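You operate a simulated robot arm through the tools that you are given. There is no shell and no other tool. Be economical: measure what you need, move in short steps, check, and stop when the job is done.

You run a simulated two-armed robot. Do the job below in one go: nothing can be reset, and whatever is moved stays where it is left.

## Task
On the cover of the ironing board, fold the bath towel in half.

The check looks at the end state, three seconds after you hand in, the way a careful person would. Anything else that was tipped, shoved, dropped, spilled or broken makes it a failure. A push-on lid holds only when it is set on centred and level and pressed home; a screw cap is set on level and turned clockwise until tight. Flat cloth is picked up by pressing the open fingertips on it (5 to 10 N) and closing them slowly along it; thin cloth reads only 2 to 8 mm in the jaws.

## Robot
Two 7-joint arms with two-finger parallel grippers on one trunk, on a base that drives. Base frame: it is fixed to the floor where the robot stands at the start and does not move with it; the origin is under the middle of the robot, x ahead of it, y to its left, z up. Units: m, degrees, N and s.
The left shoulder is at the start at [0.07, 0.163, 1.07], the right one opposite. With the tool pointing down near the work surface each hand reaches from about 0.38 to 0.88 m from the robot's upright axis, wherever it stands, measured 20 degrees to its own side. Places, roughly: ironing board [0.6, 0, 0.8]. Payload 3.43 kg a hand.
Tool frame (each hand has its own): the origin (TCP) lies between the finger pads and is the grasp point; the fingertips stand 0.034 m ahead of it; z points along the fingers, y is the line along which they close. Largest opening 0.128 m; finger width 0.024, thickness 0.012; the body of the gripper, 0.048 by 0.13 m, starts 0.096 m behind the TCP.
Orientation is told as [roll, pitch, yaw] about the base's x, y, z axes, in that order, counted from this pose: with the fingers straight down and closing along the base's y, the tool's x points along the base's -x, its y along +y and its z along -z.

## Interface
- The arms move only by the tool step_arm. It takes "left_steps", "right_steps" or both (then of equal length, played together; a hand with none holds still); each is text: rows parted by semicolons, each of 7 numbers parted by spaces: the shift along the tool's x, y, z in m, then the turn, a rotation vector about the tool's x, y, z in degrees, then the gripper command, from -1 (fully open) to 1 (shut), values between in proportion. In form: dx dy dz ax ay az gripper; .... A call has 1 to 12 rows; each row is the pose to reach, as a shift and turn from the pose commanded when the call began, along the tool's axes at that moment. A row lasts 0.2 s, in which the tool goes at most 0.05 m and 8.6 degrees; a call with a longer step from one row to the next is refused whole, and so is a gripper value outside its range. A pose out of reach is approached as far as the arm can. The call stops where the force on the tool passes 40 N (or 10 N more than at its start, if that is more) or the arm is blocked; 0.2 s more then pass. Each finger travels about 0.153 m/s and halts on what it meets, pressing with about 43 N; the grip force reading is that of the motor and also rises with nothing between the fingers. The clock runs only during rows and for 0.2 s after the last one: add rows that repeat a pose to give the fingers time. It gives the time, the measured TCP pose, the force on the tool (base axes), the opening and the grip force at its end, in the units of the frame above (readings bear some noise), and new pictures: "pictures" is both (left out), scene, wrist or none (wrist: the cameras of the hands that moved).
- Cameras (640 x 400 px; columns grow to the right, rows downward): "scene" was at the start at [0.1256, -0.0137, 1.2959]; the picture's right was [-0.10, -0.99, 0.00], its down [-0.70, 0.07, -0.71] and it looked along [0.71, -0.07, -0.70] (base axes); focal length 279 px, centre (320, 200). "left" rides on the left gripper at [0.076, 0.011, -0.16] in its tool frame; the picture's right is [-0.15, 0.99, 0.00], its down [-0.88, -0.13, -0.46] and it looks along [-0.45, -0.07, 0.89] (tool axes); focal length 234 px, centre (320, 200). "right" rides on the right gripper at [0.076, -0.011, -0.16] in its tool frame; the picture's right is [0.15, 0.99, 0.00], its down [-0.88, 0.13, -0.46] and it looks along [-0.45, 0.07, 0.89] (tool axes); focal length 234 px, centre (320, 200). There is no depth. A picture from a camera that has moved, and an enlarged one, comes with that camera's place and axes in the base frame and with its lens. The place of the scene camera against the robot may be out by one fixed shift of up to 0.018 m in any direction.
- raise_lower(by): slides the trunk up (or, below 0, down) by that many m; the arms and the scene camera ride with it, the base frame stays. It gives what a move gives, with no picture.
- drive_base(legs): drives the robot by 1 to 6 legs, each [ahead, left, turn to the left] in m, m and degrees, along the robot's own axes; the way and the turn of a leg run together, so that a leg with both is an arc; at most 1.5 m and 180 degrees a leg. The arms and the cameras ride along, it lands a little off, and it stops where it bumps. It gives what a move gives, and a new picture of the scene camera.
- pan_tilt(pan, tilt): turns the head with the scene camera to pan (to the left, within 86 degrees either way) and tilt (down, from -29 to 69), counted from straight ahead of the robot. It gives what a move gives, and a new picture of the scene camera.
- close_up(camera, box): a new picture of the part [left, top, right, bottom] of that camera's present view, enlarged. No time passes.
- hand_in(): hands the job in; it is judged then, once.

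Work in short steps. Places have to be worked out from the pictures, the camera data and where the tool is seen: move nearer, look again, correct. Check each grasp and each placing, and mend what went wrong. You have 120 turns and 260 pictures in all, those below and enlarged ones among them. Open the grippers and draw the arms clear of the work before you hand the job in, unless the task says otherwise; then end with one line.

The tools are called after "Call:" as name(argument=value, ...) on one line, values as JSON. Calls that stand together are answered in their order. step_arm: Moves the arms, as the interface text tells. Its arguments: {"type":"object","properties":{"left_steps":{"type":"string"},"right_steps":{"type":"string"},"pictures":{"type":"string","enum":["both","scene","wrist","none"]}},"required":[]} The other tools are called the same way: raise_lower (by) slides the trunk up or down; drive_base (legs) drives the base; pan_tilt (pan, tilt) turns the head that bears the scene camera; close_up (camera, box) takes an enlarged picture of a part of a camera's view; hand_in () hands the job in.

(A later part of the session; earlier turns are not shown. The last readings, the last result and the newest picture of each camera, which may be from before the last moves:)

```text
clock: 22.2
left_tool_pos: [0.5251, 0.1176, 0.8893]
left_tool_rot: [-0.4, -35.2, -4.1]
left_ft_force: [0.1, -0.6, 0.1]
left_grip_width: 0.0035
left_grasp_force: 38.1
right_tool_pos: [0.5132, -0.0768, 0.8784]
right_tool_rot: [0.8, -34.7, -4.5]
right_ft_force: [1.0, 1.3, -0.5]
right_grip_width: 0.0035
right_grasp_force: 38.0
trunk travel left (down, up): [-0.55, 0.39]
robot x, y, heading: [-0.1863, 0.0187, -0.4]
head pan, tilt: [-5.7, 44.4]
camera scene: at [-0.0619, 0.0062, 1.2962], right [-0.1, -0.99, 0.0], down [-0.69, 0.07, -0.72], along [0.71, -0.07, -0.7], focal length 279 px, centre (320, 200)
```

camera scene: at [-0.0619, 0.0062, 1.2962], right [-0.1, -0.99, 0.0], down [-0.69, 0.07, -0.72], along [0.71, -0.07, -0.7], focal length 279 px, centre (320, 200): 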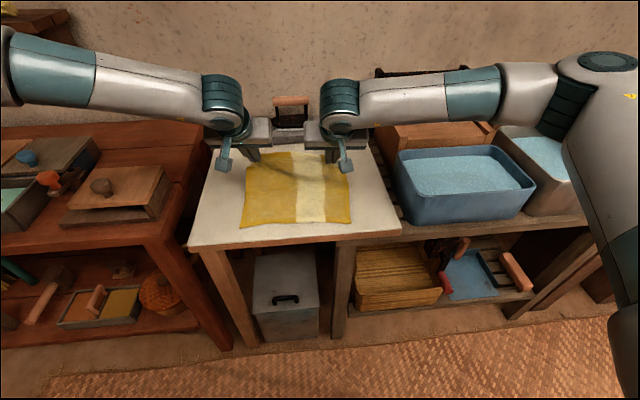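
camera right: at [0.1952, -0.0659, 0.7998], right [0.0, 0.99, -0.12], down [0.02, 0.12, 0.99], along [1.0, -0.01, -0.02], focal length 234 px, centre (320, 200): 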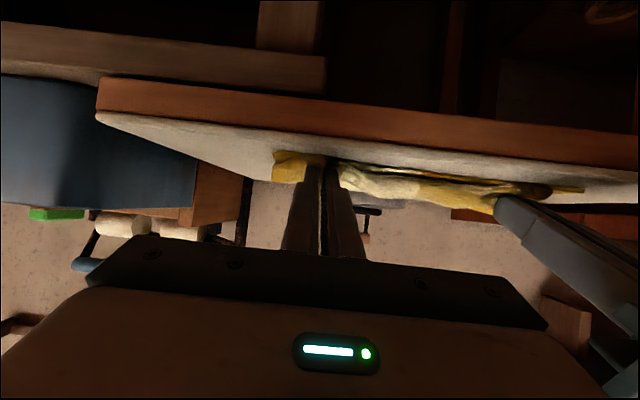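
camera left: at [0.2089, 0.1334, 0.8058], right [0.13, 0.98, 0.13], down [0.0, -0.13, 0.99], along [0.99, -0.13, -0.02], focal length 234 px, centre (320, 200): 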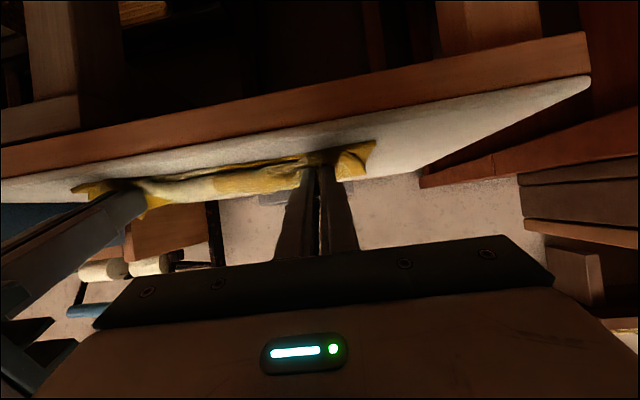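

The towel straightened again. My grip holds a wide stiff band too far in from the hem, so I'll lay the edge back flat, let go, and regrasp closer to the hem with the fingers tilted back, which gives far more turning range.

Call:
step_arm(left_steps="-0.011 0 0.0107 0 4 0 1; -0.0217 0 0.0213 0 8 0 1; -0.028 0 0.038 0 12 0 1; -0.0347 0 0.0549 0 17 0 1; -0.038 0 0.072 0 21 0 1; -0.0409 0 0.0898 0 26 0 1; -0.038 0 0.105 0 31 0 1; -0.0341 0 0.1204 0 35 0 1; -0.0341 0 0.1204 0 35 0 1; -0.0341 0 0.1204 0 35 0 0.7; -0.0341 0 0.1204 0 35 0 0.4; -0.0341 0 0.1204 0 35 0 0.4", right_steps="-0.011 0 0.0107 0 4 0 1; -0.0217 0 0.0213 0 8 0 1; -0.028 0 0.038 0 12 0 1; -0.0347 0 0.0549 0 17 0 1; -0.038 0 0.072 0 21 0 1; -0.0409 0 0.0898 0 26 0 1; -0.04 0 0.1 0 31 0 1; -0.038 0 0.1097 0 35 0 1; -0.038 0 0.1097 0 35 0 1; -0.038 0 0.1097 0 35 0 0.7; -0.038 0 0.1097 0 35 0 0.4; -0.038 0 0.1097 0 35 0 0.4")

```text
clock: 24.8
left_tool_pos: [0.624, 0.1101, 0.8071]
left_tool_rot: [-0.1, -0.1, -4.2]
left_ft_force: [-0.2, 0.5, 0.4]
left_grip_width: 0.0385
left_grasp_force: 0.0
right_tool_pos: [0.6072, -0.0821, 0.8082]
right_tool_rot: [0.5, 0.4, -4.3]
right_ft_force: [-0.9, 0.0, -0.3]
right_grip_width: 0.0388
right_grasp_force: 0.0
trunk travel left (down, up): [-0.55, 0.39]
robot x, y, heading: [-0.1857, 0.0199, -0.0]
head pan, tilt: [-5.7, 44.4]
camera scene: at [-0.0599, 0.006, 1.2959], right [-0.1, -0.99, 0.0], down [-0.7, 0.07, -0.71], along [0.71, -0.07, -0.7], focal length 279 px, centre (320, 200)
camera right: at [0.5327, -0.0906, 0.9673], right [-0.07, 1.0, 0.01], down [0.89, 0.06, 0.45], along [0.45, 0.04, -0.89], focal length 234 px, centre (320, 200)
camera left: at [0.5496, 0.1261, 0.9669], right [0.22, 0.98, 0.0], down [0.87, -0.19, 0.46], along [0.45, -0.1, -0.89], focal length 234 px, centre (320, 200)
```

scene: 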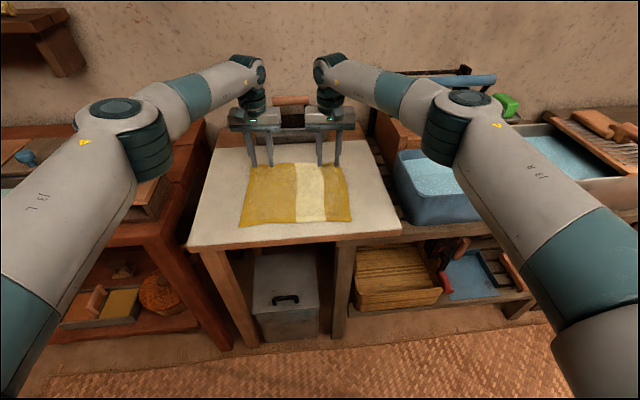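
right: 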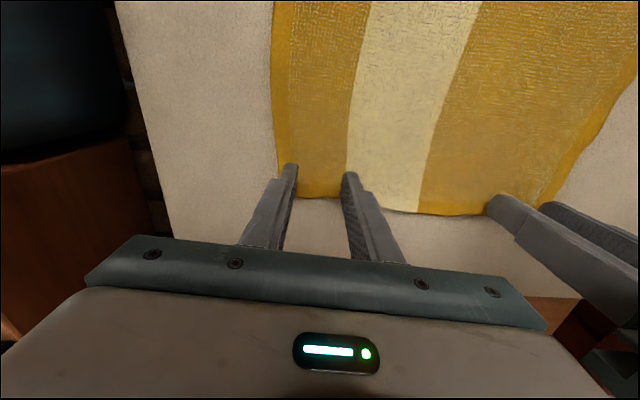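
left: 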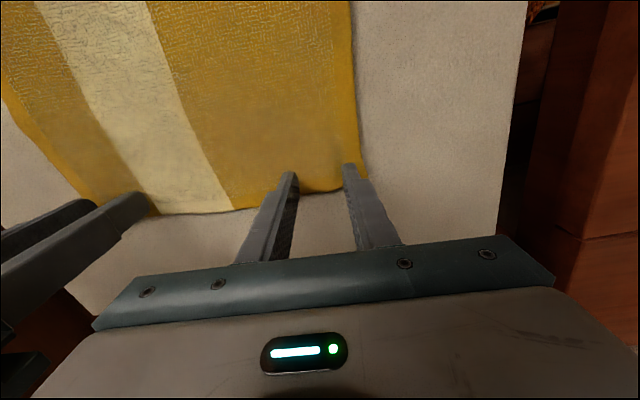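

The towel is flat again, with the far corners at about (0.645, 0.148) and (0.636, -0.122). I lift clear and drive the base forward for reach.

Call:
step_arm(left_steps="0 0 -0.03 0 0 0 0.4; 0 0 -0.065 0 0 0 0.625; 0 0 -0.065 0 0 0 0.625", right_steps="0 0 -0.03 0 0 0 0.4; 0 0 -0.065 0 0 0 0.625; 0 0 -0.065 0 0 0 0.625", pictures="none")

Call:
drive_base(legs=[[0.1, 0, 0]])

```text
clock: 25.6
left_tool_pos: [0.6256, 0.1089, 0.8708]
left_tool_rot: [-0.2, -0.1, -4.2]
left_ft_force: [0.1, -0.4, 0.6]
left_grip_width: 0.0244
left_grasp_force: 0.1
right_tool_pos: [0.6073, -0.0826, 0.8719]
right_tool_rot: [0.6, 0.3, -4.4]
right_ft_force: [0.5, -0.4, -0.3]
right_grip_width: 0.0241
right_grasp_force: 0.0
trunk travel left (down, up): [-0.55, 0.39]
robot x, y, heading: [-0.1857, 0.0203, -0.4]
head pan, tilt: [-5.7, 44.4]
```

```text
clock: 26.7
left_tool_pos: [0.7232, 0.1077, 0.8712]
left_tool_rot: [-0.2, -0.1, -4.2]
left_ft_force: [-0.2, -0.2, 1.3]
left_grip_width: 0.0241
left_grasp_force: 0.1
right_tool_pos: [0.7058, -0.084, 0.8724]
right_tool_rot: [0.5, 0.5, -4.2]
right_ft_force: [0.5, -0.7, -0.4]
right_grip_width: 0.0241
right_grasp_force: 0.2
trunk travel left (down, up): [-0.55, 0.39]
robot x, y, heading: [-0.0839, 0.0181, -0.1]
head pan, tilt: [-5.7, 44.4]
camera scene: at [0.0393, 0.0057, 1.2959], right [-0.1, -0.99, 0.0], down [-0.7, 0.07, -0.71], along [0.71, -0.07, -0.7], focal length 279 px, centre (320, 200)
```

scene: 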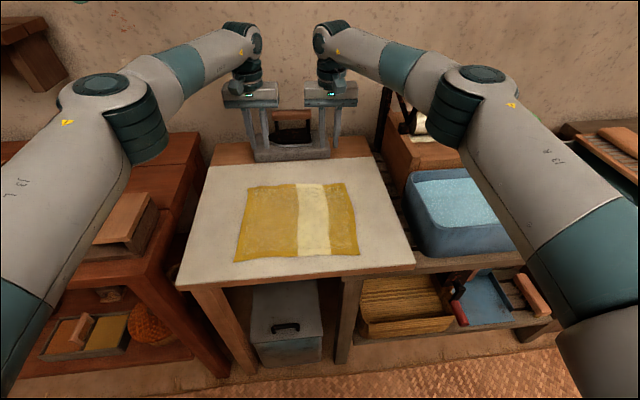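

The hands are now behind the towel's far edge and clear of the iron. I tilt the fingers 25° back towards the robot and move them over the far corners.

Call:
step_arm(left_steps="0.02 0.001 0.008 0 6 0 0.625; 0.04 0.002 0.016 0 13 0 0.625; 0.06 0.003 0.024 0 19 0 0.625; 0.08 0.003 0.031 0 25 0 0.625; 0.08 0.003 0.031 0 25 0 0.625", right_steps="0.018 -0.003 0.008 0 6 0 0.625; 0.036 -0.006 0.016 0 13 0 0.625; 0.054 -0.009 0.024 0 19 0 0.625; 0.072 -0.011 0.032 0 25 0 0.625; 0.072 -0.011 0.032 0 25 0 0.625")

```text
clock: 27.9
left_tool_pos: [0.637, 0.1149, 0.8421]
left_tool_rot: [-0.1, 24.9, -4.3]
left_ft_force: [0.5, -0.9, 0.0]
left_grip_width: 0.0239
left_grasp_force: 0.1
left hand out of reach, approached as far as the arm can: row 4, 5
right_tool_pos: [0.6338, -0.0889, 0.8413]
right_tool_rot: [0.7, 25.4, -4.0]
right_ft_force: [-0.7, -0.1, 0.6]
right_grip_width: 0.0241
right_grasp_force: 0.1
trunk travel left (down, up): [-0.55, 0.39]
robot x, y, heading: [-0.0859, 0.0215, -0.3]
head pan, tilt: [-5.7, 44.4]
camera scene: at [0.0382, 0.0052, 1.296], right [-0.1, -0.99, 0.0], down [-0.7, 0.07, -0.71], along [0.71, -0.07, -0.7], focal length 279 px, centre (320, 200)
camera right: at [0.6325, -0.1027, 1.0172], right [-0.06, 1.0, 0.07], down [1.0, 0.06, 0.04], along [0.03, 0.07, -1.0], focal length 234 px, centre (320, 200)
camera left: at [0.637, 0.1261, 1.0185], right [0.21, 0.98, -0.06], down [0.98, -0.2, 0.04], along [0.03, -0.07, -1.0], focal length 234 px, centre (320, 200)
```

scene: 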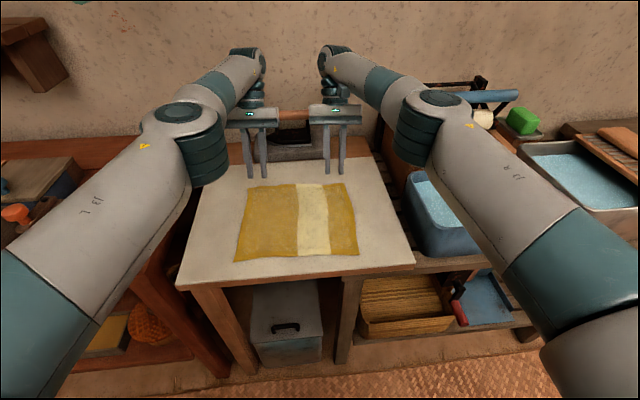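
right: 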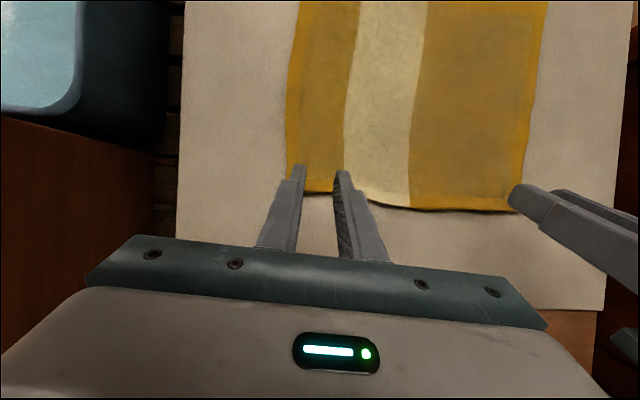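
left: 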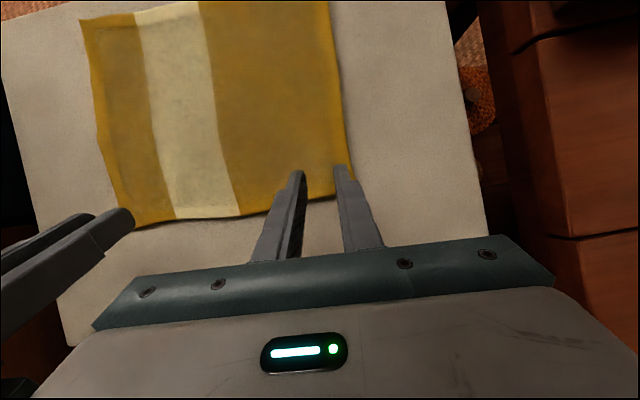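

Reach is nearly right (left hand 6 mm short). I go down towards the cloth in small steps.

Call:
step_arm(left_steps="-0.01 0 0.015 0 0 0 0.625; -0.017 0 0.025 0 0 0 0.625; -0.0198 0 0.0305 0 0 0 0.625; -0.0198 0 0.0305 0 0 0 0.625", right_steps="-0.0074 0 0.015 0 0 0 0.625; -0.0118 0 0.025 0 0 0 0.625; -0.0148 0 0.0317 0 0 0 0.625; -0.0148 0 0.0317 0 0 0 0.625", pictures="wrist")

```text
clock: 28.9
left_tool_pos: [0.6358, 0.1158, 0.8087]
left_tool_rot: [-0.1, 24.9, -4.3]
left_ft_force: [-0.2, 0.2, -1.0]
left_grip_width: 0.0242
left_grasp_force: 0.1
left hand out of reach, approached as far as the arm can: row 1, 2, 3, 4
right_tool_pos: [0.6335, -0.0884, 0.8043]
right_tool_rot: [0.7, 25.4, -4.0]
right_ft_force: [0.2, 0.0, 0.4]
right_grip_width: 0.0242
right_grasp_force: 0.0
trunk travel left (down, up): [-0.55, 0.39]
robot x, y, heading: [-0.0878, 0.0167, -0.4]
head pan, tilt: [-5.7, 44.4]
camera right: at [0.6329, -0.1022, 0.9819], right [-0.06, 1.0, 0.07], down [1.0, 0.06, 0.04], along [0.03, 0.07, -1.0], focal length 234 px, centre (320, 200)
camera left: at [0.6361, 0.1272, 0.9854], right [0.21, 0.98, -0.06], down [0.98, -0.2, 0.04], along [0.03, -0.07, -1.0], focal length 234 px, centre (320, 200)
```

right: 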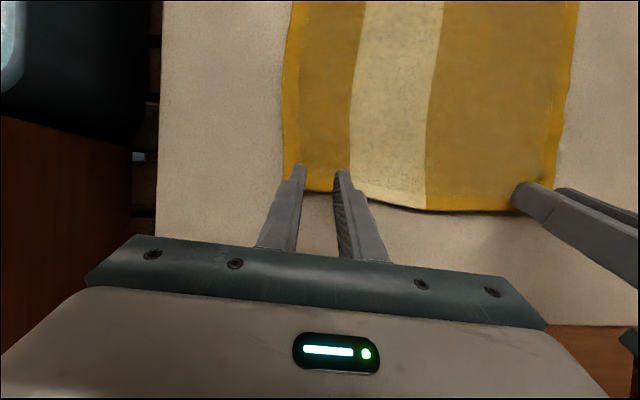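
left: 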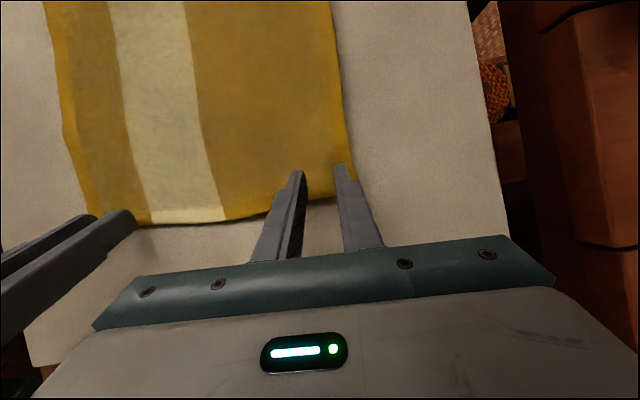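

The left arm is fully stretched, so I drive the base 3 cm forward; the hands stay above the cloth.

Call:
drive_base(legs=[[0.035, 0, 0]])

```text
clock: 29.8
left_tool_pos: [0.6714, 0.1151, 0.8074]
left_tool_rot: [-0.2, 24.9, -4.3]
left_ft_force: [-0.4, -0.1, -0.1]
left_grip_width: 0.0241
left_grasp_force: 0.1
right_tool_pos: [0.6692, -0.0882, 0.8061]
right_tool_rot: [0.6, 25.4, -3.9]
right_ft_force: [-0.2, -0.3, 0.4]
right_grip_width: 0.0242
right_grasp_force: 0.0
trunk travel left (down, up): [-0.55, 0.39]
robot x, y, heading: [-0.0562, 0.0205, -0.2]
head pan, tilt: [-5.7, 44.4]
camera scene: at [0.0736, 0.0055, 1.296], right [-0.1, -0.99, 0.0], down [-0.7, 0.07, -0.71], along [0.71, -0.07, -0.7], focal length 279 px, centre (320, 200)
```

scene: 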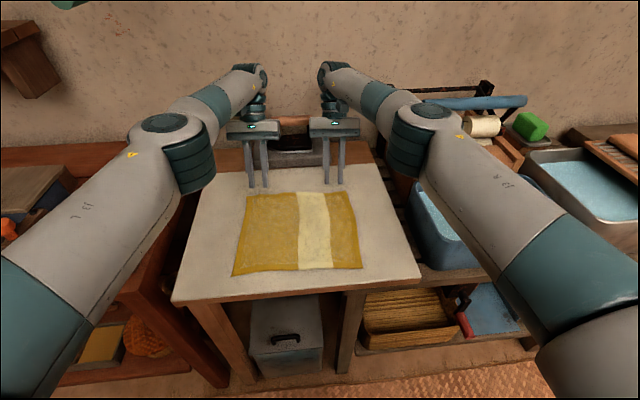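

I bring the tips back over the hem corners and down to just above the cloth.

Call:
step_arm(left_steps="0.013 0 -0.004 0 0 0 0.625; 0.0269 -0.001 0.0015 0 0 0 0.625; 0.0246 -0.001 0.0159 0 0 0 0.625; 0.0246 -0.001 0.0159 0 0 0 0.625", right_steps="0.016 -0.002 -0.003 0 0 0 0.625; 0.0323 -0.003 0.0041 0 0 0 0.625; 0.0309 -0.003 0.0177 0 0 0 0.625; 0.0309 -0.003 0.0177 0 0 0 0.625", pictures="wrist")

```text
clock: 30.8
left_tool_pos: [0.6424, 0.1174, 0.8048]
left_tool_rot: [-0.2, 24.8, -4.4]
left_ft_force: [0.8, -0.2, 0.0]
left_grip_width: 0.0244
left_grasp_force: 0.0
right_tool_pos: [0.6317, -0.0888, 0.8023]
right_tool_rot: [0.7, 25.3, -4.1]
right_ft_force: [0.4, -0.2, 0.5]
right_grip_width: 0.0239
right_grasp_force: 0.1
trunk travel left (down, up): [-0.55, 0.39]
robot x, y, heading: [-0.0536, 0.0191, -0.2]
head pan, tilt: [-5.7, 44.4]
camera right: at [0.6316, -0.1028, 0.9796], right [-0.06, 1.0, 0.07], down [1.0, 0.06, 0.04], along [0.03, 0.07, -1.0], focal length 234 px, centre (320, 200)
camera left: at [0.6418, 0.1286, 0.9814], right [0.21, 0.98, -0.06], down [0.98, -0.2, 0.04], along [0.03, -0.07, -1.0], focal length 234 px, centre (320, 200)
```

right: 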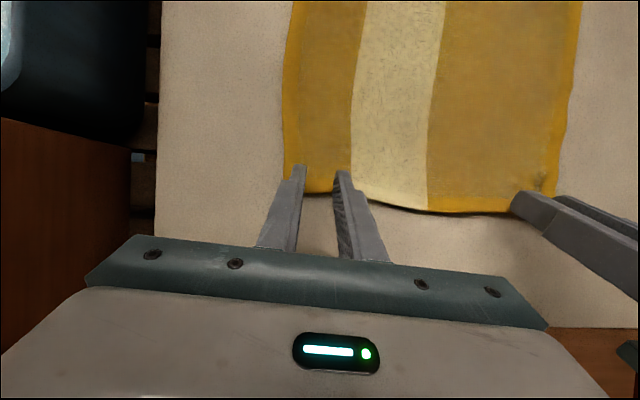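
left: 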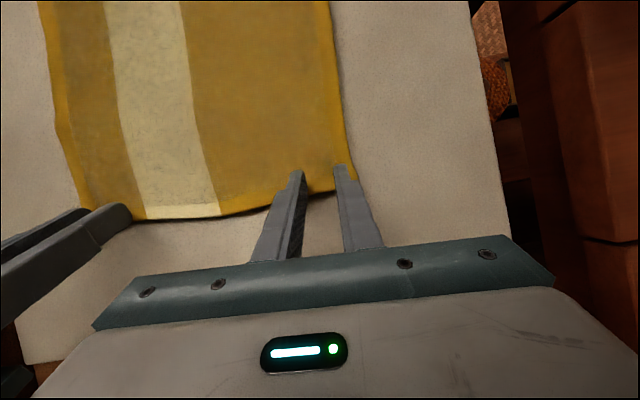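

The hem lies just under the tips. I lower to contact, with a slight shift inwards.

Call:
step_arm(left_steps="0.002 0 0.002 0 0 0 0.625; 0.0006 0 0.0058 0 0 0 0.625; 0.0006 0 0.0058 0 0 0 0.625", right_steps="0.001 0 0.002 0 0 0 0.625; 0.0005 0 0.0036 0 0 0 0.625; 0.0005 0 0.0036 0 0 0 0.625", pictures="none")

```text
clock: 31.6
left_tool_pos: [0.6395, 0.1174, 0.7997]
left_tool_rot: [-0.3, 24.8, -4.4]
left_ft_force: [0.2, -0.4, 1.0]
left_grip_width: 0.024
left_grasp_force: 0.0
right_tool_pos: [0.6309, -0.0888, 0.8009]
right_tool_rot: [0.5, 25.3, -4.1]
right_ft_force: [0.4, 0.5, -0.6]
right_grip_width: 0.024
right_grasp_force: 0.0
trunk travel left (down, up): [-0.55, 0.39]
robot x, y, heading: [-0.052, 0.0182, -0.2]
head pan, tilt: [-5.7, 44.4]
```

Almost in contact on the left; I lower another 2–3 mm.

Call:
step_arm(left_steps="-0.0008 0 0.0018 0 0 0 0.625; -0.0008 0 0.0018 0 0 0 0.625", right_steps="-0.0015 0 0.003 0 0 0 0.625; -0.0015 0 0.003 0 0 0 0.625", pictures="none")

```text
clock: 32.2
left_tool_pos: [0.6388, 0.1178, 0.7988]
left_tool_rot: [-0.2, 24.9, -4.3]
left_ft_force: [1.6, 0.2, 6.2]
left_grip_width: 0.024
left_grasp_force: 0.0
right_tool_pos: [0.6307, -0.0878, 0.7987]
right_tool_rot: [0.7, 25.4, -4.0]
right_ft_force: [2.0, -0.9, 6.3]
right_grip_width: 0.0241
right_grasp_force: 0.5
trunk travel left (down, up): [-0.55, 0.39]
robot x, y, heading: [-0.0529, 0.02, -0.2]
head pan, tilt: [-5.7, 44.4]
```

Both press at about 6 N. I close slowly with a touch more pressure.

Call:
step_arm(left_steps="-0.0003 0 0.0008 0 0 0 0.625; -0.0003 0 0.0008 0 0 0 0.68; -0.0003 0 0.0008 0 0 0 0.74; -0.0003 0 0.0008 0 0 0 0.8; -0.0003 0 0.0008 0 0 0 0.86; -0.0003 0 0.0008 0 0 0 0.92; -0.0003 0 0.0008 0 0 0 0.97; -0.0003 0 0.0008 0 0 0 1; -0.0003 0 0.0008 0 0 0 1; -0.0003 0 0.0008 0 0 0 1", right_steps="-0.0003 0 0.0008 0 0 0 0.625; -0.0003 0 0.0008 0 0 0 0.68; -0.0003 0 0.0008 0 0 0 0.74; -0.0003 0 0.0008 0 0 0 0.8; -0.0003 0 0.0008 0 0 0 0.86; -0.0003 0 0.0008 0 0 0 0.92; -0.0003 0 0.0008 0 0 0 0.97; -0.0003 0 0.0008 0 0 0 1; -0.0003 0 0.0008 0 0 0 1; -0.0003 0 0.0008 0 0 0 1", pictures="wrist")

```text
clock: 34.4
left_tool_pos: [0.638, 0.116, 0.7983]
left_tool_rot: [-0.2, 24.6, -4.4]
left_ft_force: [-0.4, -7.5, 6.6]
left_grip_width: 0.0038
left_grasp_force: 37.9
right_tool_pos: [0.6294, -0.0872, 0.7985]
right_tool_rot: [0.6, 25.3, -3.9]
right_ft_force: [0.9, 7.5, 19.2]
right_grip_width: 0.003
right_grasp_force: 37.6
trunk travel left (down, up): [-0.55, 0.39]
robot x, y, heading: [-0.053, 0.0202, -0.0]
head pan, tilt: [-5.7, 44.4]
camera right: at [0.6281, -0.1018, 0.9739], right [-0.06, 1.0, 0.07], down [1.0, 0.06, 0.04], along [0.03, 0.07, -1.0], focal length 234 px, centre (320, 200)
camera left: at [0.6368, 0.1282, 0.975], right [0.21, 0.98, -0.06], down [0.98, -0.2, 0.05], along [0.03, -0.07, -1.0], focal length 234 px, centre (320, 200)
```

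right: 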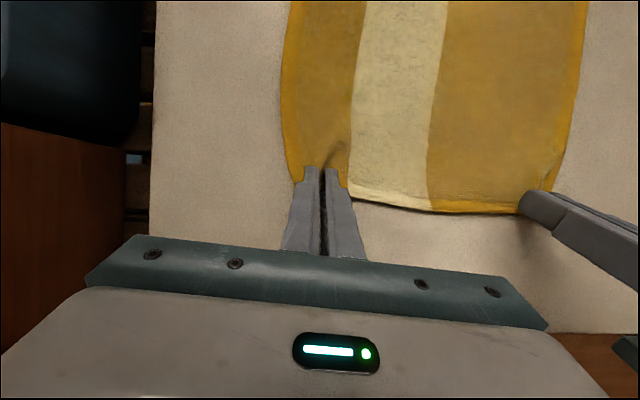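
left: 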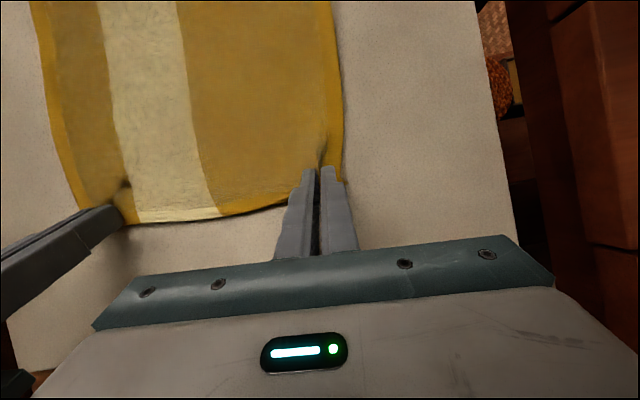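

Both jaws hold the hem corners (3–4 mm). I relieve the side tension slightly and lift the edge up along the arc, turning the fingers as I go.

Call:
step_arm(left_steps="0.0075 -0.003 -0.0075 0 -2 0 1; 0.015 -0.005 -0.0151 0 -5 0 1; 0.0346 -0.005 -0.0278 0 -12 0 1; 0.0619 -0.005 -0.0386 0 -19 0 1; 0.0896 -0.005 -0.0438 0 -27 0 1; 0.1137 -0.005 -0.0411 0 -35 0 1; 0.1137 -0.005 -0.0411 0 -35 0 1", right_steps="0.0075 0.003 -0.0075 0 -2 0 1; 0.015 0.005 -0.0151 0 -5 0 1; 0.0346 0.005 -0.0278 0 -12 0 1; 0.0619 0.005 -0.0386 0 -19 0 1; 0.0896 0.005 -0.0438 0 -27 0 1; 0.1137 0.005 -0.0411 0 -35 0 1; 0.1137 0.005 -0.0411 0 -35 0 1")

```text
clock: 36.0
left_tool_pos: [0.5544, 0.1193, 0.8805]
left_tool_rot: [-0.2, -10.1, -4.2]
left_ft_force: [1.1, -1.5, 0.3]
left_grip_width: 0.003
left_grasp_force: 37.7
right_tool_pos: [0.547, -0.0775, 0.8806]
right_tool_rot: [0.6, -9.7, -4.5]
right_ft_force: [0.3, 1.7, -0.2]
right_grip_width: 0.0029
right_grasp_force: 36.9
trunk travel left (down, up): [-0.55, 0.39]
robot x, y, heading: [-0.0546, 0.0185, 0.0]
head pan, tilt: [-5.7, 44.4]
camera scene: at [0.0745, 0.0053, 1.2957], right [-0.1, -0.99, 0.0], down [-0.7, 0.07, -0.71], along [0.71, -0.07, -0.7], focal length 279 px, centre (320, 200)
camera right: at [0.4446, -0.0843, 1.0249], right [-0.07, 1.0, -0.02], down [0.8, 0.06, 0.6], along [0.6, 0.03, -0.8], focal length 234 px, centre (320, 200)
camera left: at [0.4529, 0.1374, 1.0246], right [0.22, 0.98, 0.02], down [0.78, -0.19, 0.6], along [0.59, -0.11, -0.8], focal length 234 px, centre (320, 200)
```

scene: 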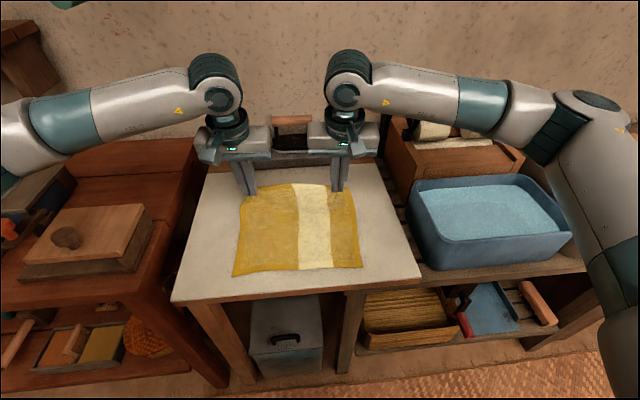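
right: 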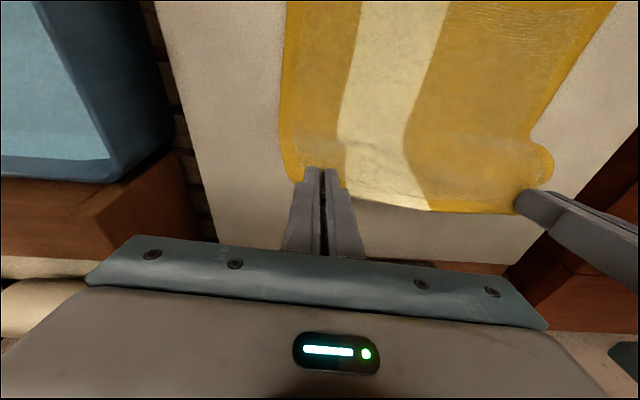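
left: 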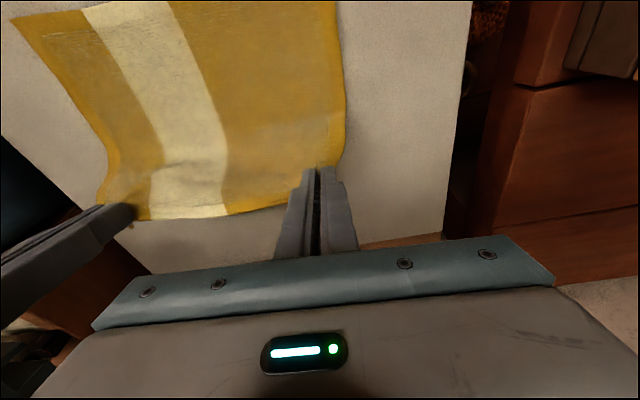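

The hem is held right at the edge and hangs well. I back the base off in two stages, compensating with the arms, and tilt to 30°.

Call:
drive_base(legs=[[-0.07, 0, 0]])

Call:
step_arm(left_steps="-0.02 0 0.0035 0 -7 0 1; -0.04 0 0.007 0 -14 0 1; -0.0594 0 0.0105 0 -20 0 1; -0.0594 0 0.0105 0 -20 0 1", right_steps="-0.02 0 0.0035 0 -7 0 1; -0.04 0 0.007 0 -14 0 1; -0.0594 0 0.0105 0 -20 0 1; -0.0594 0 0.0105 0 -20 0 1", pictures="none")

Call:
drive_base(legs=[[-0.07, 0.01, 0]])

```text
clock: 37.0
left_tool_pos: [0.4818, 0.1176, 0.8812]
left_tool_rot: [-0.1, -10.3, -4.2]
left_ft_force: [-0.7, -0.5, 1.0]
left_grip_width: 0.0036
left_grasp_force: 37.8
right_tool_pos: [0.4747, -0.0788, 0.8818]
right_tool_rot: [0.5, -9.7, -4.4]
right_ft_force: [-0.5, 1.3, 0.9]
right_grip_width: 0.0028
right_grasp_force: 37.4
trunk travel left (down, up): [-0.55, 0.39]
robot x, y, heading: [-0.1221, 0.025, -0.4]
head pan, tilt: [-5.7, 44.4]
camera scene: at [0.002, 0.0057, 1.2961], right [-0.1, -0.99, 0.0], down [-0.7, 0.07, -0.72], along [0.71, -0.07, -0.7], focal length 279 px, centre (320, 200)
```

scene: 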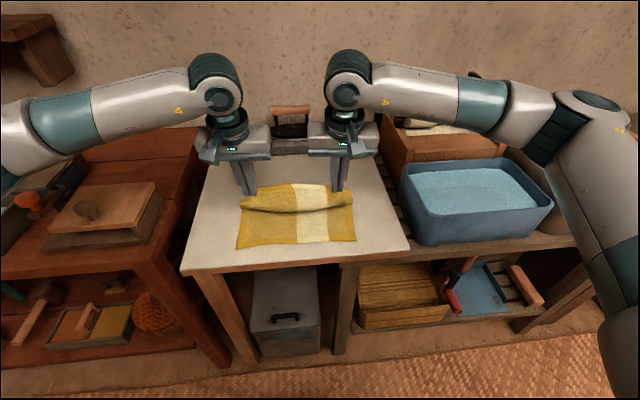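

```text
clock: 38.0
left_tool_pos: [0.5431, 0.113, 0.8836]
left_tool_rot: [-0.2, -30.1, -4.1]
left_ft_force: [-0.1, -1.5, 0.8]
left_grip_width: 0.003
left_grasp_force: 37.9
right_tool_pos: [0.5353, -0.082, 0.8818]
right_tool_rot: [0.5, -29.7, -4.6]
right_ft_force: [0.1, -0.6, 0.3]
right_grip_width: 0.0028
right_grasp_force: 37.4
trunk travel left (down, up): [-0.55, 0.39]
robot x, y, heading: [-0.123, 0.0189, -0.2]
head pan, tilt: [-5.7, 44.4]
```

```text
clock: 39.0
left_tool_pos: [0.4736, 0.1237, 0.8847]
left_tool_rot: [-0.1, -30.2, -4.3]
left_ft_force: [-0.3, -2.2, -0.6]
left_grip_width: 0.0034
left_grasp_force: 37.3
right_tool_pos: [0.4639, -0.071, 0.8814]
right_tool_rot: [0.6, -29.8, -4.6]
right_ft_force: [-0.4, 0.6, -0.1]
right_grip_width: 0.0027
right_grasp_force: 37.6
trunk travel left (down, up): [-0.55, 0.39]
robot x, y, heading: [-0.1913, 0.0272, -0.2]
head pan, tilt: [-5.7, 44.4]
camera scene: at [-0.0677, 0.0163, 1.2961], right [-0.1, -0.99, 0.0], down [-0.7, 0.07, -0.72], along [0.71, -0.07, -0.7], focal length 279 px, centre (320, 200)
```

scene: 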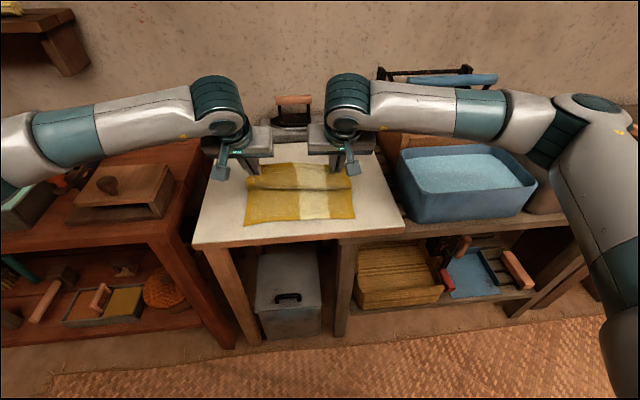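

Edge is held above the fold line. Now the final arc: tilting to 55° and laying it with some slack so that the fold line stays put.

Call:
step_arm(left_steps="0.0153 0 -0.0025 0 -4 0 1; 0.0306 0 -0.005 0 -8 0 1; 0.0447 0 -0.0028 0 -11.5 0 1; 0.0588 0 -0.0006 0 -15 0 1; 0.071 0 0.0043 0 -17.5 0 1; 0.0832 0 0.0093 0 -20 0 1; 0.093 0 0.0155 0 -22 0 1; 0.1028 0 0.0216 0 -24 0 1; 0.1133 0 0.0313 0 -25 0 1; 0.1133 0 0.0313 0 -25 0 1", right_steps="0.0153 0 -0.0025 0 -4 0 1; 0.0316 0 -0.005 0 -8 0 1; 0.0457 0 -0.0028 0 -11.5 0 1; 0.0608 0 -0.0016 0 -15 0 1; 0.0736 0 0.0033 0 -17.5 0 1; 0.0858 0 0.0083 0 -20 0 1; 0.0956 0 0.0145 0 -22 0 1; 0.1054 0 0.0206 0 -24 0 1; 0.1148 0 0.0288 0 -25 0 1; 0.1148 0 0.0288 0 -25 0 1")

Call:
close_up(camera="scene", box=[200, 160, 400, 285])

```text
clock: 41.2
left_tool_pos: [0.3912, 0.1296, 0.799]
left_tool_rot: [-0.4, -55.2, -4.0]
left_ft_force: [-0.2, 0.0, 1.3]
left_grip_width: 0.0032
left_grasp_force: 38.0
right_tool_pos: [0.3801, -0.0642, 0.7973]
right_tool_rot: [0.8, -54.7, -5.1]
right_ft_force: [-0.3, 0.4, 0.3]
right_grip_width: 0.0028
right_grasp_force: 37.2
trunk travel left (down, up): [-0.55, 0.39]
robot x, y, heading: [-0.1918, 0.0326, -0.4]
head pan, tilt: [-5.7, 44.4]
camera scene: at [-0.0664, 0.0169, 1.2959], right [-0.1, -0.99, 0.0], down [-0.7, 0.07, -0.71], along [0.71, -0.08, -0.7], focal length 279 px, centre (320, 200)
camera right: at [0.2069, -0.0639, 0.828], right [-0.01, 0.99, -0.11], down [0.15, 0.11, 0.98], along [0.99, -0.01, -0.15], focal length 234 px, centre (320, 200)
camera left: at [0.2191, 0.1539, 0.8281], right [0.16, 0.98, 0.12], down [0.12, -0.14, 0.98], along [0.98, -0.14, -0.14], focal length 234 px, centre (320, 200)
```

scene: 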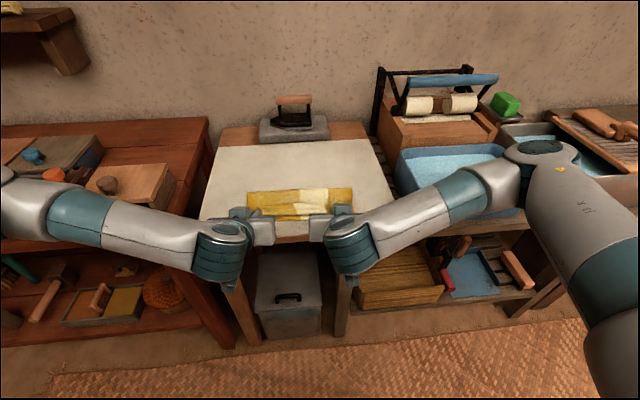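
right: 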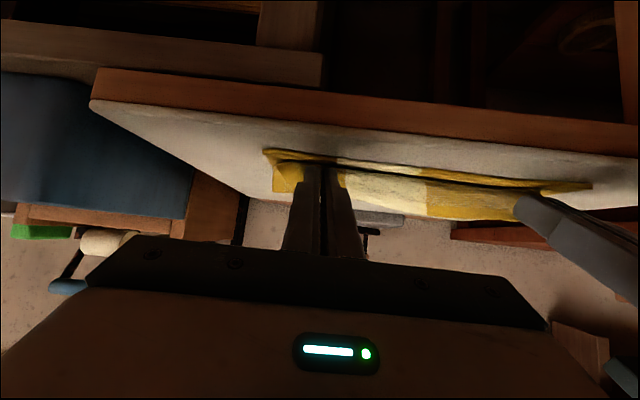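
left: 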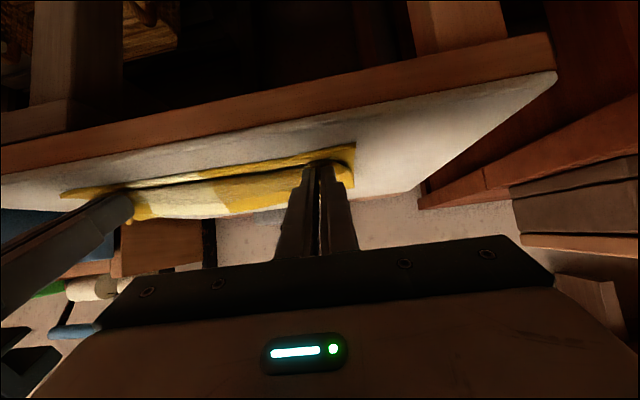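

```text
3.20 times, centred on (300, 222) of scene
camera zoom: at [-0.0664, 0.0169, 1.2959], right [-0.1, -0.99, 0.0], down [-0.7, 0.07, -0.71], along [0.71, -0.08, -0.7], focal length 893 px, centre (384, 128)
```

zoom: 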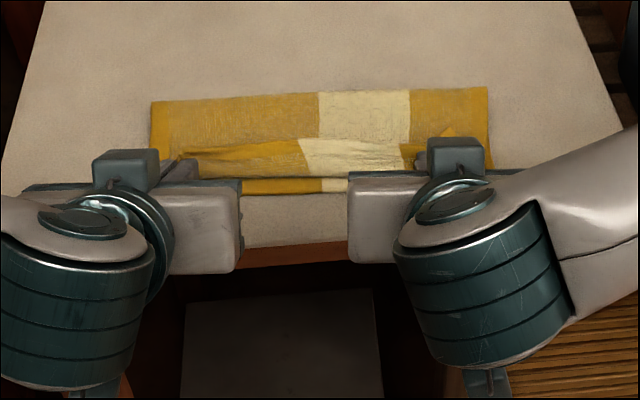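

Much better: fold line at about x 0.518 and lower edge at about 0.404, with only a small roll at the hem. I open the fingers gently and withdraw back along them.

Call:
step_arm(left_steps="0 0 0 0 0 0 0.8; 0 0 0 0 0 0 0.6; 0 0 0 0 0 0 0.5; 0 0 -0.015 0 0 0 0.5; 0 0 -0.03 0 0 0 0.5; -0.02 0 -0.06 0 0 0 0.5; -0.05 0 -0.09 0 0 0 0.5; -0.09 0 -0.1 0 5 0 0.5", right_steps="0 0 0 0 0 0 0.8; 0 0 0 0 0 0 0.6; 0 0 0 0 0 0 0.5; 0 0 -0.015 0 0 0 0.5; 0 0 -0.03 0 0 0 0.5; -0.02 0 -0.06 0 0 0 0.5; -0.05 0 -0.09 0 0 0 0.5; -0.09 0 -0.1 0 5 0 0.5")

Call:
close_up(camera="scene", box=[200, 160, 400, 285])

```text
clock: 43.0
left_tool_pos: [0.359, 0.1337, 0.9313]
left_tool_rot: [-0.3, -50.2, -4.3]
left_ft_force: [-0.5, -0.5, -0.7]
left_grip_width: 0.032
left_grasp_force: 0.1
left hand out of reach, approached as far as the arm can: row 7
right_tool_pos: [0.3488, -0.0628, 0.9317]
right_tool_rot: [0.8, -49.7, -4.9]
right_ft_force: [-0.3, 0.0, -1.1]
right_grip_width: 0.0319
right_grasp_force: 0.0
trunk travel left (down, up): [-0.55, 0.39]
robot x, y, heading: [-0.1945, 0.0327, -0.6]
head pan, tilt: [-5.7, 44.4]
camera scene: at [-0.0676, 0.0161, 1.2959], right [-0.1, -0.99, 0.0], down [-0.7, 0.07, -0.71], along [0.71, -0.07, -0.7], focal length 279 px, centre (320, 200)
camera right: at [0.1786, -0.0631, 0.9765], right [-0.02, 0.99, -0.1], down [0.23, 0.11, 0.97], along [0.97, 0.0, -0.23], focal length 234 px, centre (320, 200)
camera left: at [0.1899, 0.1571, 0.976], right [0.17, 0.98, 0.11], down [0.2, -0.14, 0.97], along [0.96, -0.14, -0.22], focal length 234 px, centre (320, 200)
```

scene: 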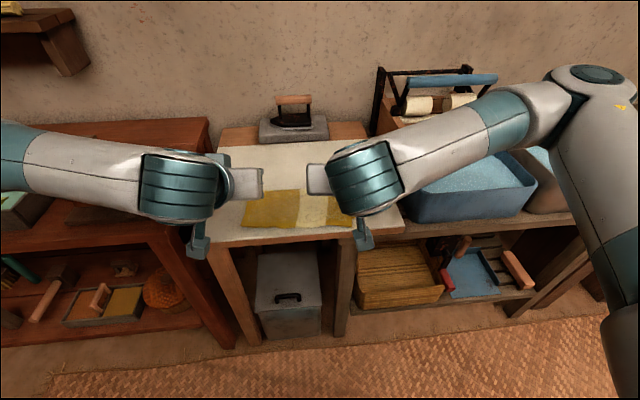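
right: 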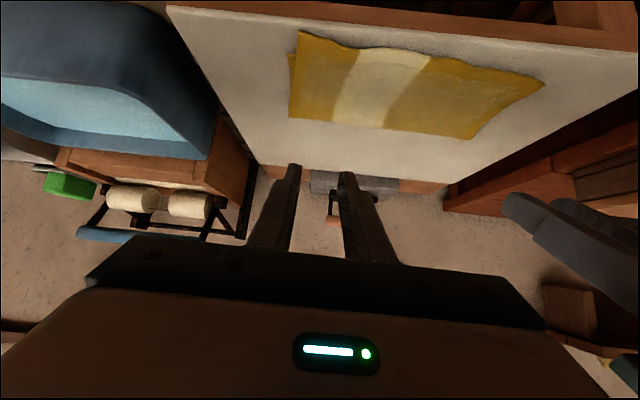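
left: 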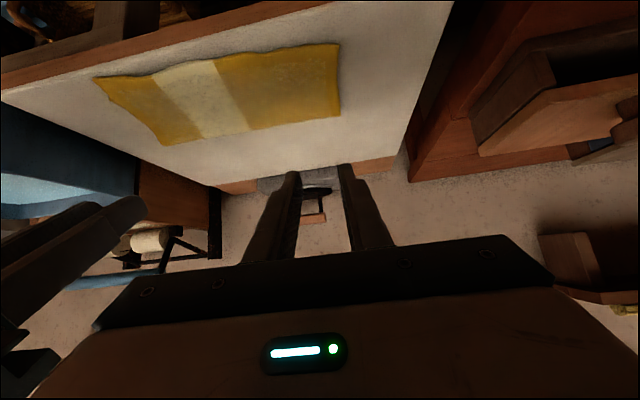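

```text
3.20 times, centred on (300, 222) of scene
camera zoom: at [-0.0676, 0.0161, 1.2959], right [-0.1, -0.99, 0.0], down [-0.7, 0.07, -0.71], along [0.71, -0.07, -0.7], focal length 893 px, centre (384, 128)
```

zoom: 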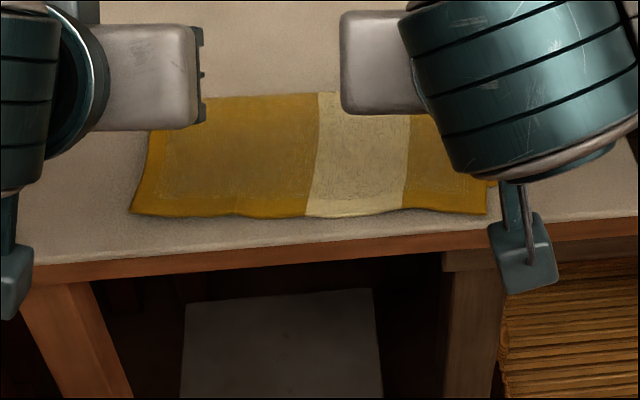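

The hem flipped over by itself and the towel looks folded flat. I move the hands aside for an unobstructed look at how the edges line up.

Call:
step_arm(left_steps="0 0.045 0 0 0 0 0.5; 0 0.09 0 0 0 0 0.5; 0 0.13 0 0 0 0 0.5; 0 0.13 0 0 0 0 0.5", right_steps="0 -0.045 0 0 0 0 0.5; 0 -0.09 0 0 0 0 0.5; 0 -0.13 0 0 0 0 0.5; 0 -0.13 0 0 0 0 0.5", pictures="none")

Call:
close_up(camera="scene", box=[220, 165, 380, 265])

Call:
close_up(camera="right", box=[240, 0, 640, 250])

Call:
close_up(camera="left", box=[0, 0, 400, 250])

```text
clock: 44.0
left_tool_pos: [0.3724, 0.2615, 0.9288]
left_tool_rot: [-0.2, -49.8, -4.2]
left_ft_force: [-0.4, -0.1, 0.0]
left_grip_width: 0.032
left_grasp_force: 0.1
left hand out of reach, approached as far as the arm can: row 2
right_tool_pos: [0.3668, -0.1906, 0.9322]
right_tool_rot: [0.8, -49.6, -4.8]
right_ft_force: [-0.1, -0.7, -0.5]
right_grip_width: 0.0318
right_grasp_force: 0.1
right hand out of reach, approached as far as the arm can: row 2, 3, 4
trunk travel left (down, up): [-0.55, 0.39]
robot x, y, heading: [-0.1918, 0.0295, -0.2]
head pan, tilt: [-5.7, 44.4]
```

```text
4.00 times, centred on (300, 215) of scene
camera zoom: at [-0.0653, 0.0161, 1.2958], right [-0.1, -0.99, 0.0], down [-0.7, 0.07, -0.71], along [0.71, -0.07, -0.7], focal length 1116 px, centre (400, 140)
```

zoom: 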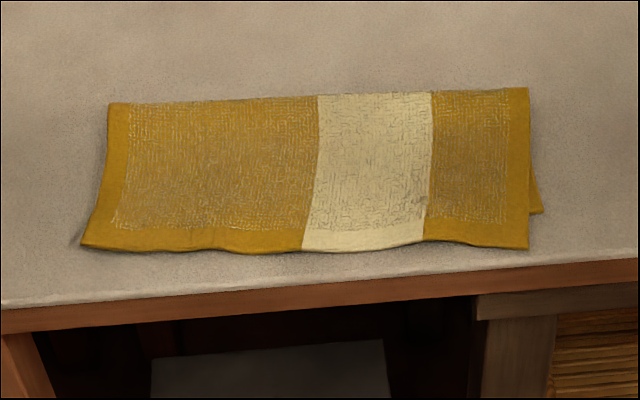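

```text
1.60 times, centred on (440, 125) of right
camera zoom: at [0.1967, -0.1909, 0.9773], right [-0.02, 0.99, -0.1], down [0.23, 0.1, 0.97], along [0.97, 0.0, -0.23], focal length 375 px, centre (128, 320)
```

zoom: 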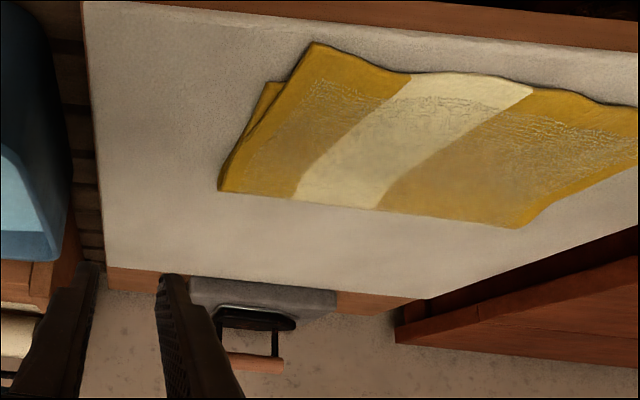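

```text
1.60 times, centred on (200, 125) of left
camera zoom: at [0.2033, 0.2859, 0.9736], right [0.17, 0.98, 0.11], down [0.21, -0.14, 0.97], along [0.96, -0.14, -0.23], focal length 375 px, centre (512, 320)
```

zoom: 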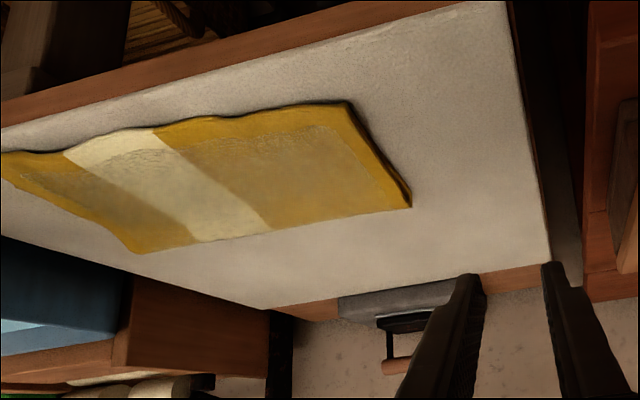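

The towel is folded, but the upper right corner overhangs the lower one by about 3 cm (left only about 1 cm). I'll mend it by regrasping the overhanging upper right corner with the right hand.

Call:
step_arm(right_steps="0.015 0.03 0.008 0 6 0 0.625; 0.03 0.06 0.016 0 12 0 0.625; 0.05 0.09 0.028 0 19 0 0.625; 0.068 0.12 0.04 0 25 0 0.625; 0.0799 0.12 0.048 0 25 0 0.625; 0.0799 0.12 0.048 0 25 0 0.625")

```text
clock: 45.4
left_tool_pos: [0.372, 0.263, 0.9296]
left_tool_rot: [-0.2, -50.0, -4.1]
left_ft_force: [0.5, -0.4, -1.0]
left_grip_width: 0.0318
left_grasp_force: 0.0
right_tool_pos: [0.3604, -0.0685, 0.8395]
right_tool_rot: [0.5, -24.6, -4.5]
right_ft_force: [0.5, -1.5, 0.2]
right_grip_width: 0.0242
right_grasp_force: 0.1
trunk travel left (down, up): [-0.55, 0.39]
robot x, y, heading: [-0.1907, 0.0281, -0.2]
head pan, tilt: [-5.7, 44.4]
camera scene: at [-0.0662, 0.0167, 1.2959], right [-0.1, -0.99, 0.0], down [-0.7, 0.07, -0.71], along [0.71, -0.07, -0.7], focal length 279 px, centre (320, 200)
camera right: at [0.2251, -0.0715, 0.9524], right [-0.06, 1.0, -0.05], down [0.62, 0.08, 0.78], along [0.78, 0.01, -0.62], focal length 234 px, centre (320, 200)
```

scene: 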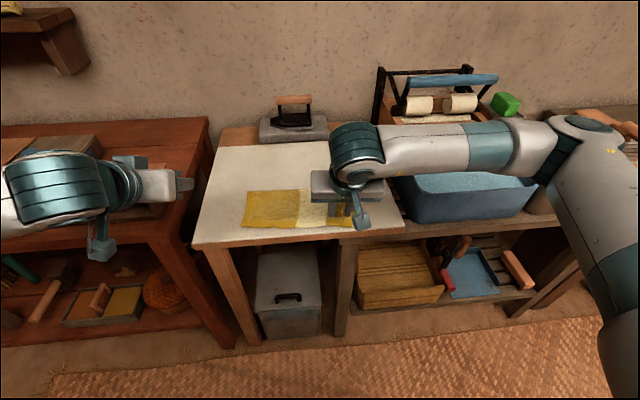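
right: 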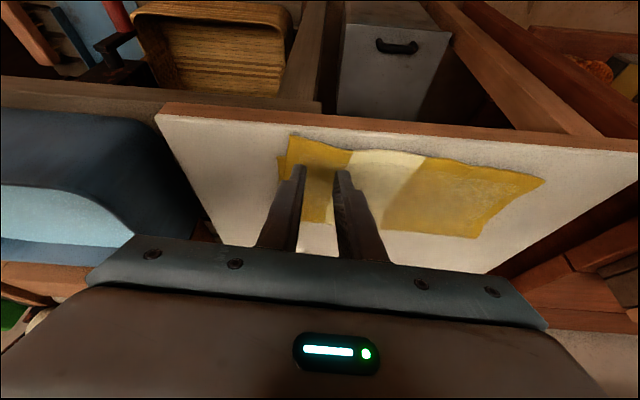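

The upper right corner is at about (0.363, -0.103), as estimated. I lower to just above contact, 6 mm inside the edge.

Call:
step_arm(right_steps="0.004 -0.002 0.016 0 0 0 0.625; 0.008 -0.004 0.03 0 0 0 0.625; 0.0094 -0.004 0.0365 0 0 0 0.625; 0.0094 -0.004 0.0365 0 0 0 0.625", pictures="wrist")

```text
clock: 46.4
left_tool_pos: [0.3718, 0.2618, 0.9298]
left_tool_rot: [-0.3, -50.0, -4.1]
left_ft_force: [0.5, 0.3, -0.5]
left_grip_width: 0.032
left_grasp_force: 0.1
right_tool_pos: [0.3676, -0.0735, 0.8033]
right_tool_rot: [0.7, -24.6, -4.6]
right_ft_force: [0.1, 0.2, 0.7]
right_grip_width: 0.024
right_grasp_force: 0.0
trunk travel left (down, up): [-0.55, 0.39]
robot x, y, heading: [-0.1912, 0.0274, -0.2]
head pan, tilt: [-5.7, 44.4]
camera right: at [0.2316, -0.0772, 0.9161], right [-0.06, 1.0, -0.05], down [0.62, 0.08, 0.78], along [0.78, 0.01, -0.62], focal length 234 px, centre (320, 200)
```

right: 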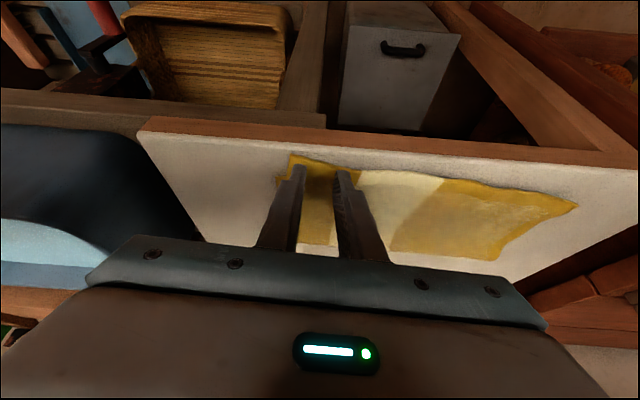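

The tips sit about 3 mm inside the edge; I go 5 mm further in and down to contact.

Call:
step_arm(right_steps="-0.003 0 0.003 0 0 0 0.625; -0.0022 0 0.0071 0 0 0 0.625; -0.0022 0 0.0071 0 0 0 0.625", pictures="none")

```text
clock: 47.2
left_tool_pos: [0.3718, 0.2618, 0.9298]
left_tool_rot: [-0.3, -50.0, -4.1]
left_ft_force: [0.1, -0.9, -0.7]
left_grip_width: 0.032
left_grasp_force: 0.1
right_tool_pos: [0.3722, -0.0741, 0.7985]
right_tool_rot: [0.6, -24.7, -4.7]
right_ft_force: [-0.8, -1.3, 4.4]
right_grip_width: 0.0241
right_grasp_force: 0.0
trunk travel left (down, up): [-0.55, 0.39]
robot x, y, heading: [-0.1916, 0.0319, -0.4]
head pan, tilt: [-5.7, 44.4]
```

Contact at 4.4 N; I press slightly more and close slowly.

Call:
step_arm(right_steps="0.0004 0 0.001 0 0 0 0.625; 0.0004 0 0.001 0 0 0 0.68; 0.0004 0 0.001 0 0 0 0.74; 0.0004 0 0.001 0 0 0 0.8; 0.0004 0 0.001 0 0 0 0.86; 0.0004 0 0.001 0 0 0 0.92; 0.0004 0 0.001 0 0 0 0.97; 0.0004 0 0.001 0 0 0 1; 0.0004 0 0.001 0 0 0 1; 0.0004 0 0.001 0 0 0 1", pictures="wrist")

```text
clock: 49.4
left_tool_pos: [0.3712, 0.2624, 0.9314]
left_tool_rot: [-0.3, -50.2, -4.1]
left_ft_force: [0.3, 0.1, -0.5]
left_grip_width: 0.032
left_grasp_force: 0.0
right_tool_pos: [0.3724, -0.0734, 0.7978]
right_tool_rot: [0.7, -24.7, -4.6]
right_ft_force: [1.8, -0.4, 11.6]
right_grip_width: 0.0034
right_grasp_force: 38.6
trunk travel left (down, up): [-0.55, 0.39]
robot x, y, heading: [-0.1928, 0.0297, -0.5]
head pan, tilt: [-5.7, 44.4]
camera right: at [0.2365, -0.0768, 0.9106], right [-0.06, 1.0, -0.05], down [0.62, 0.08, 0.78], along [0.79, 0.01, -0.62], focal length 234 px, centre (320, 200)
```

right: 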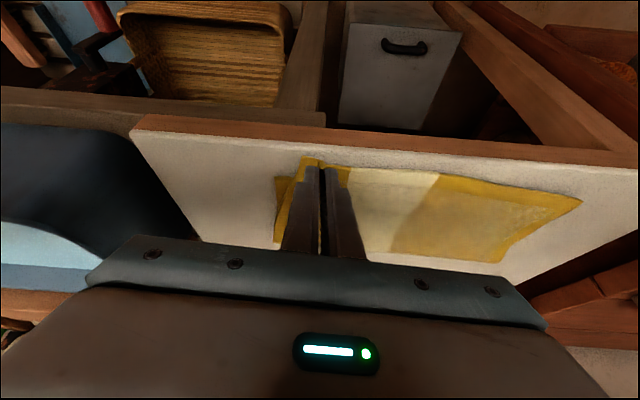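

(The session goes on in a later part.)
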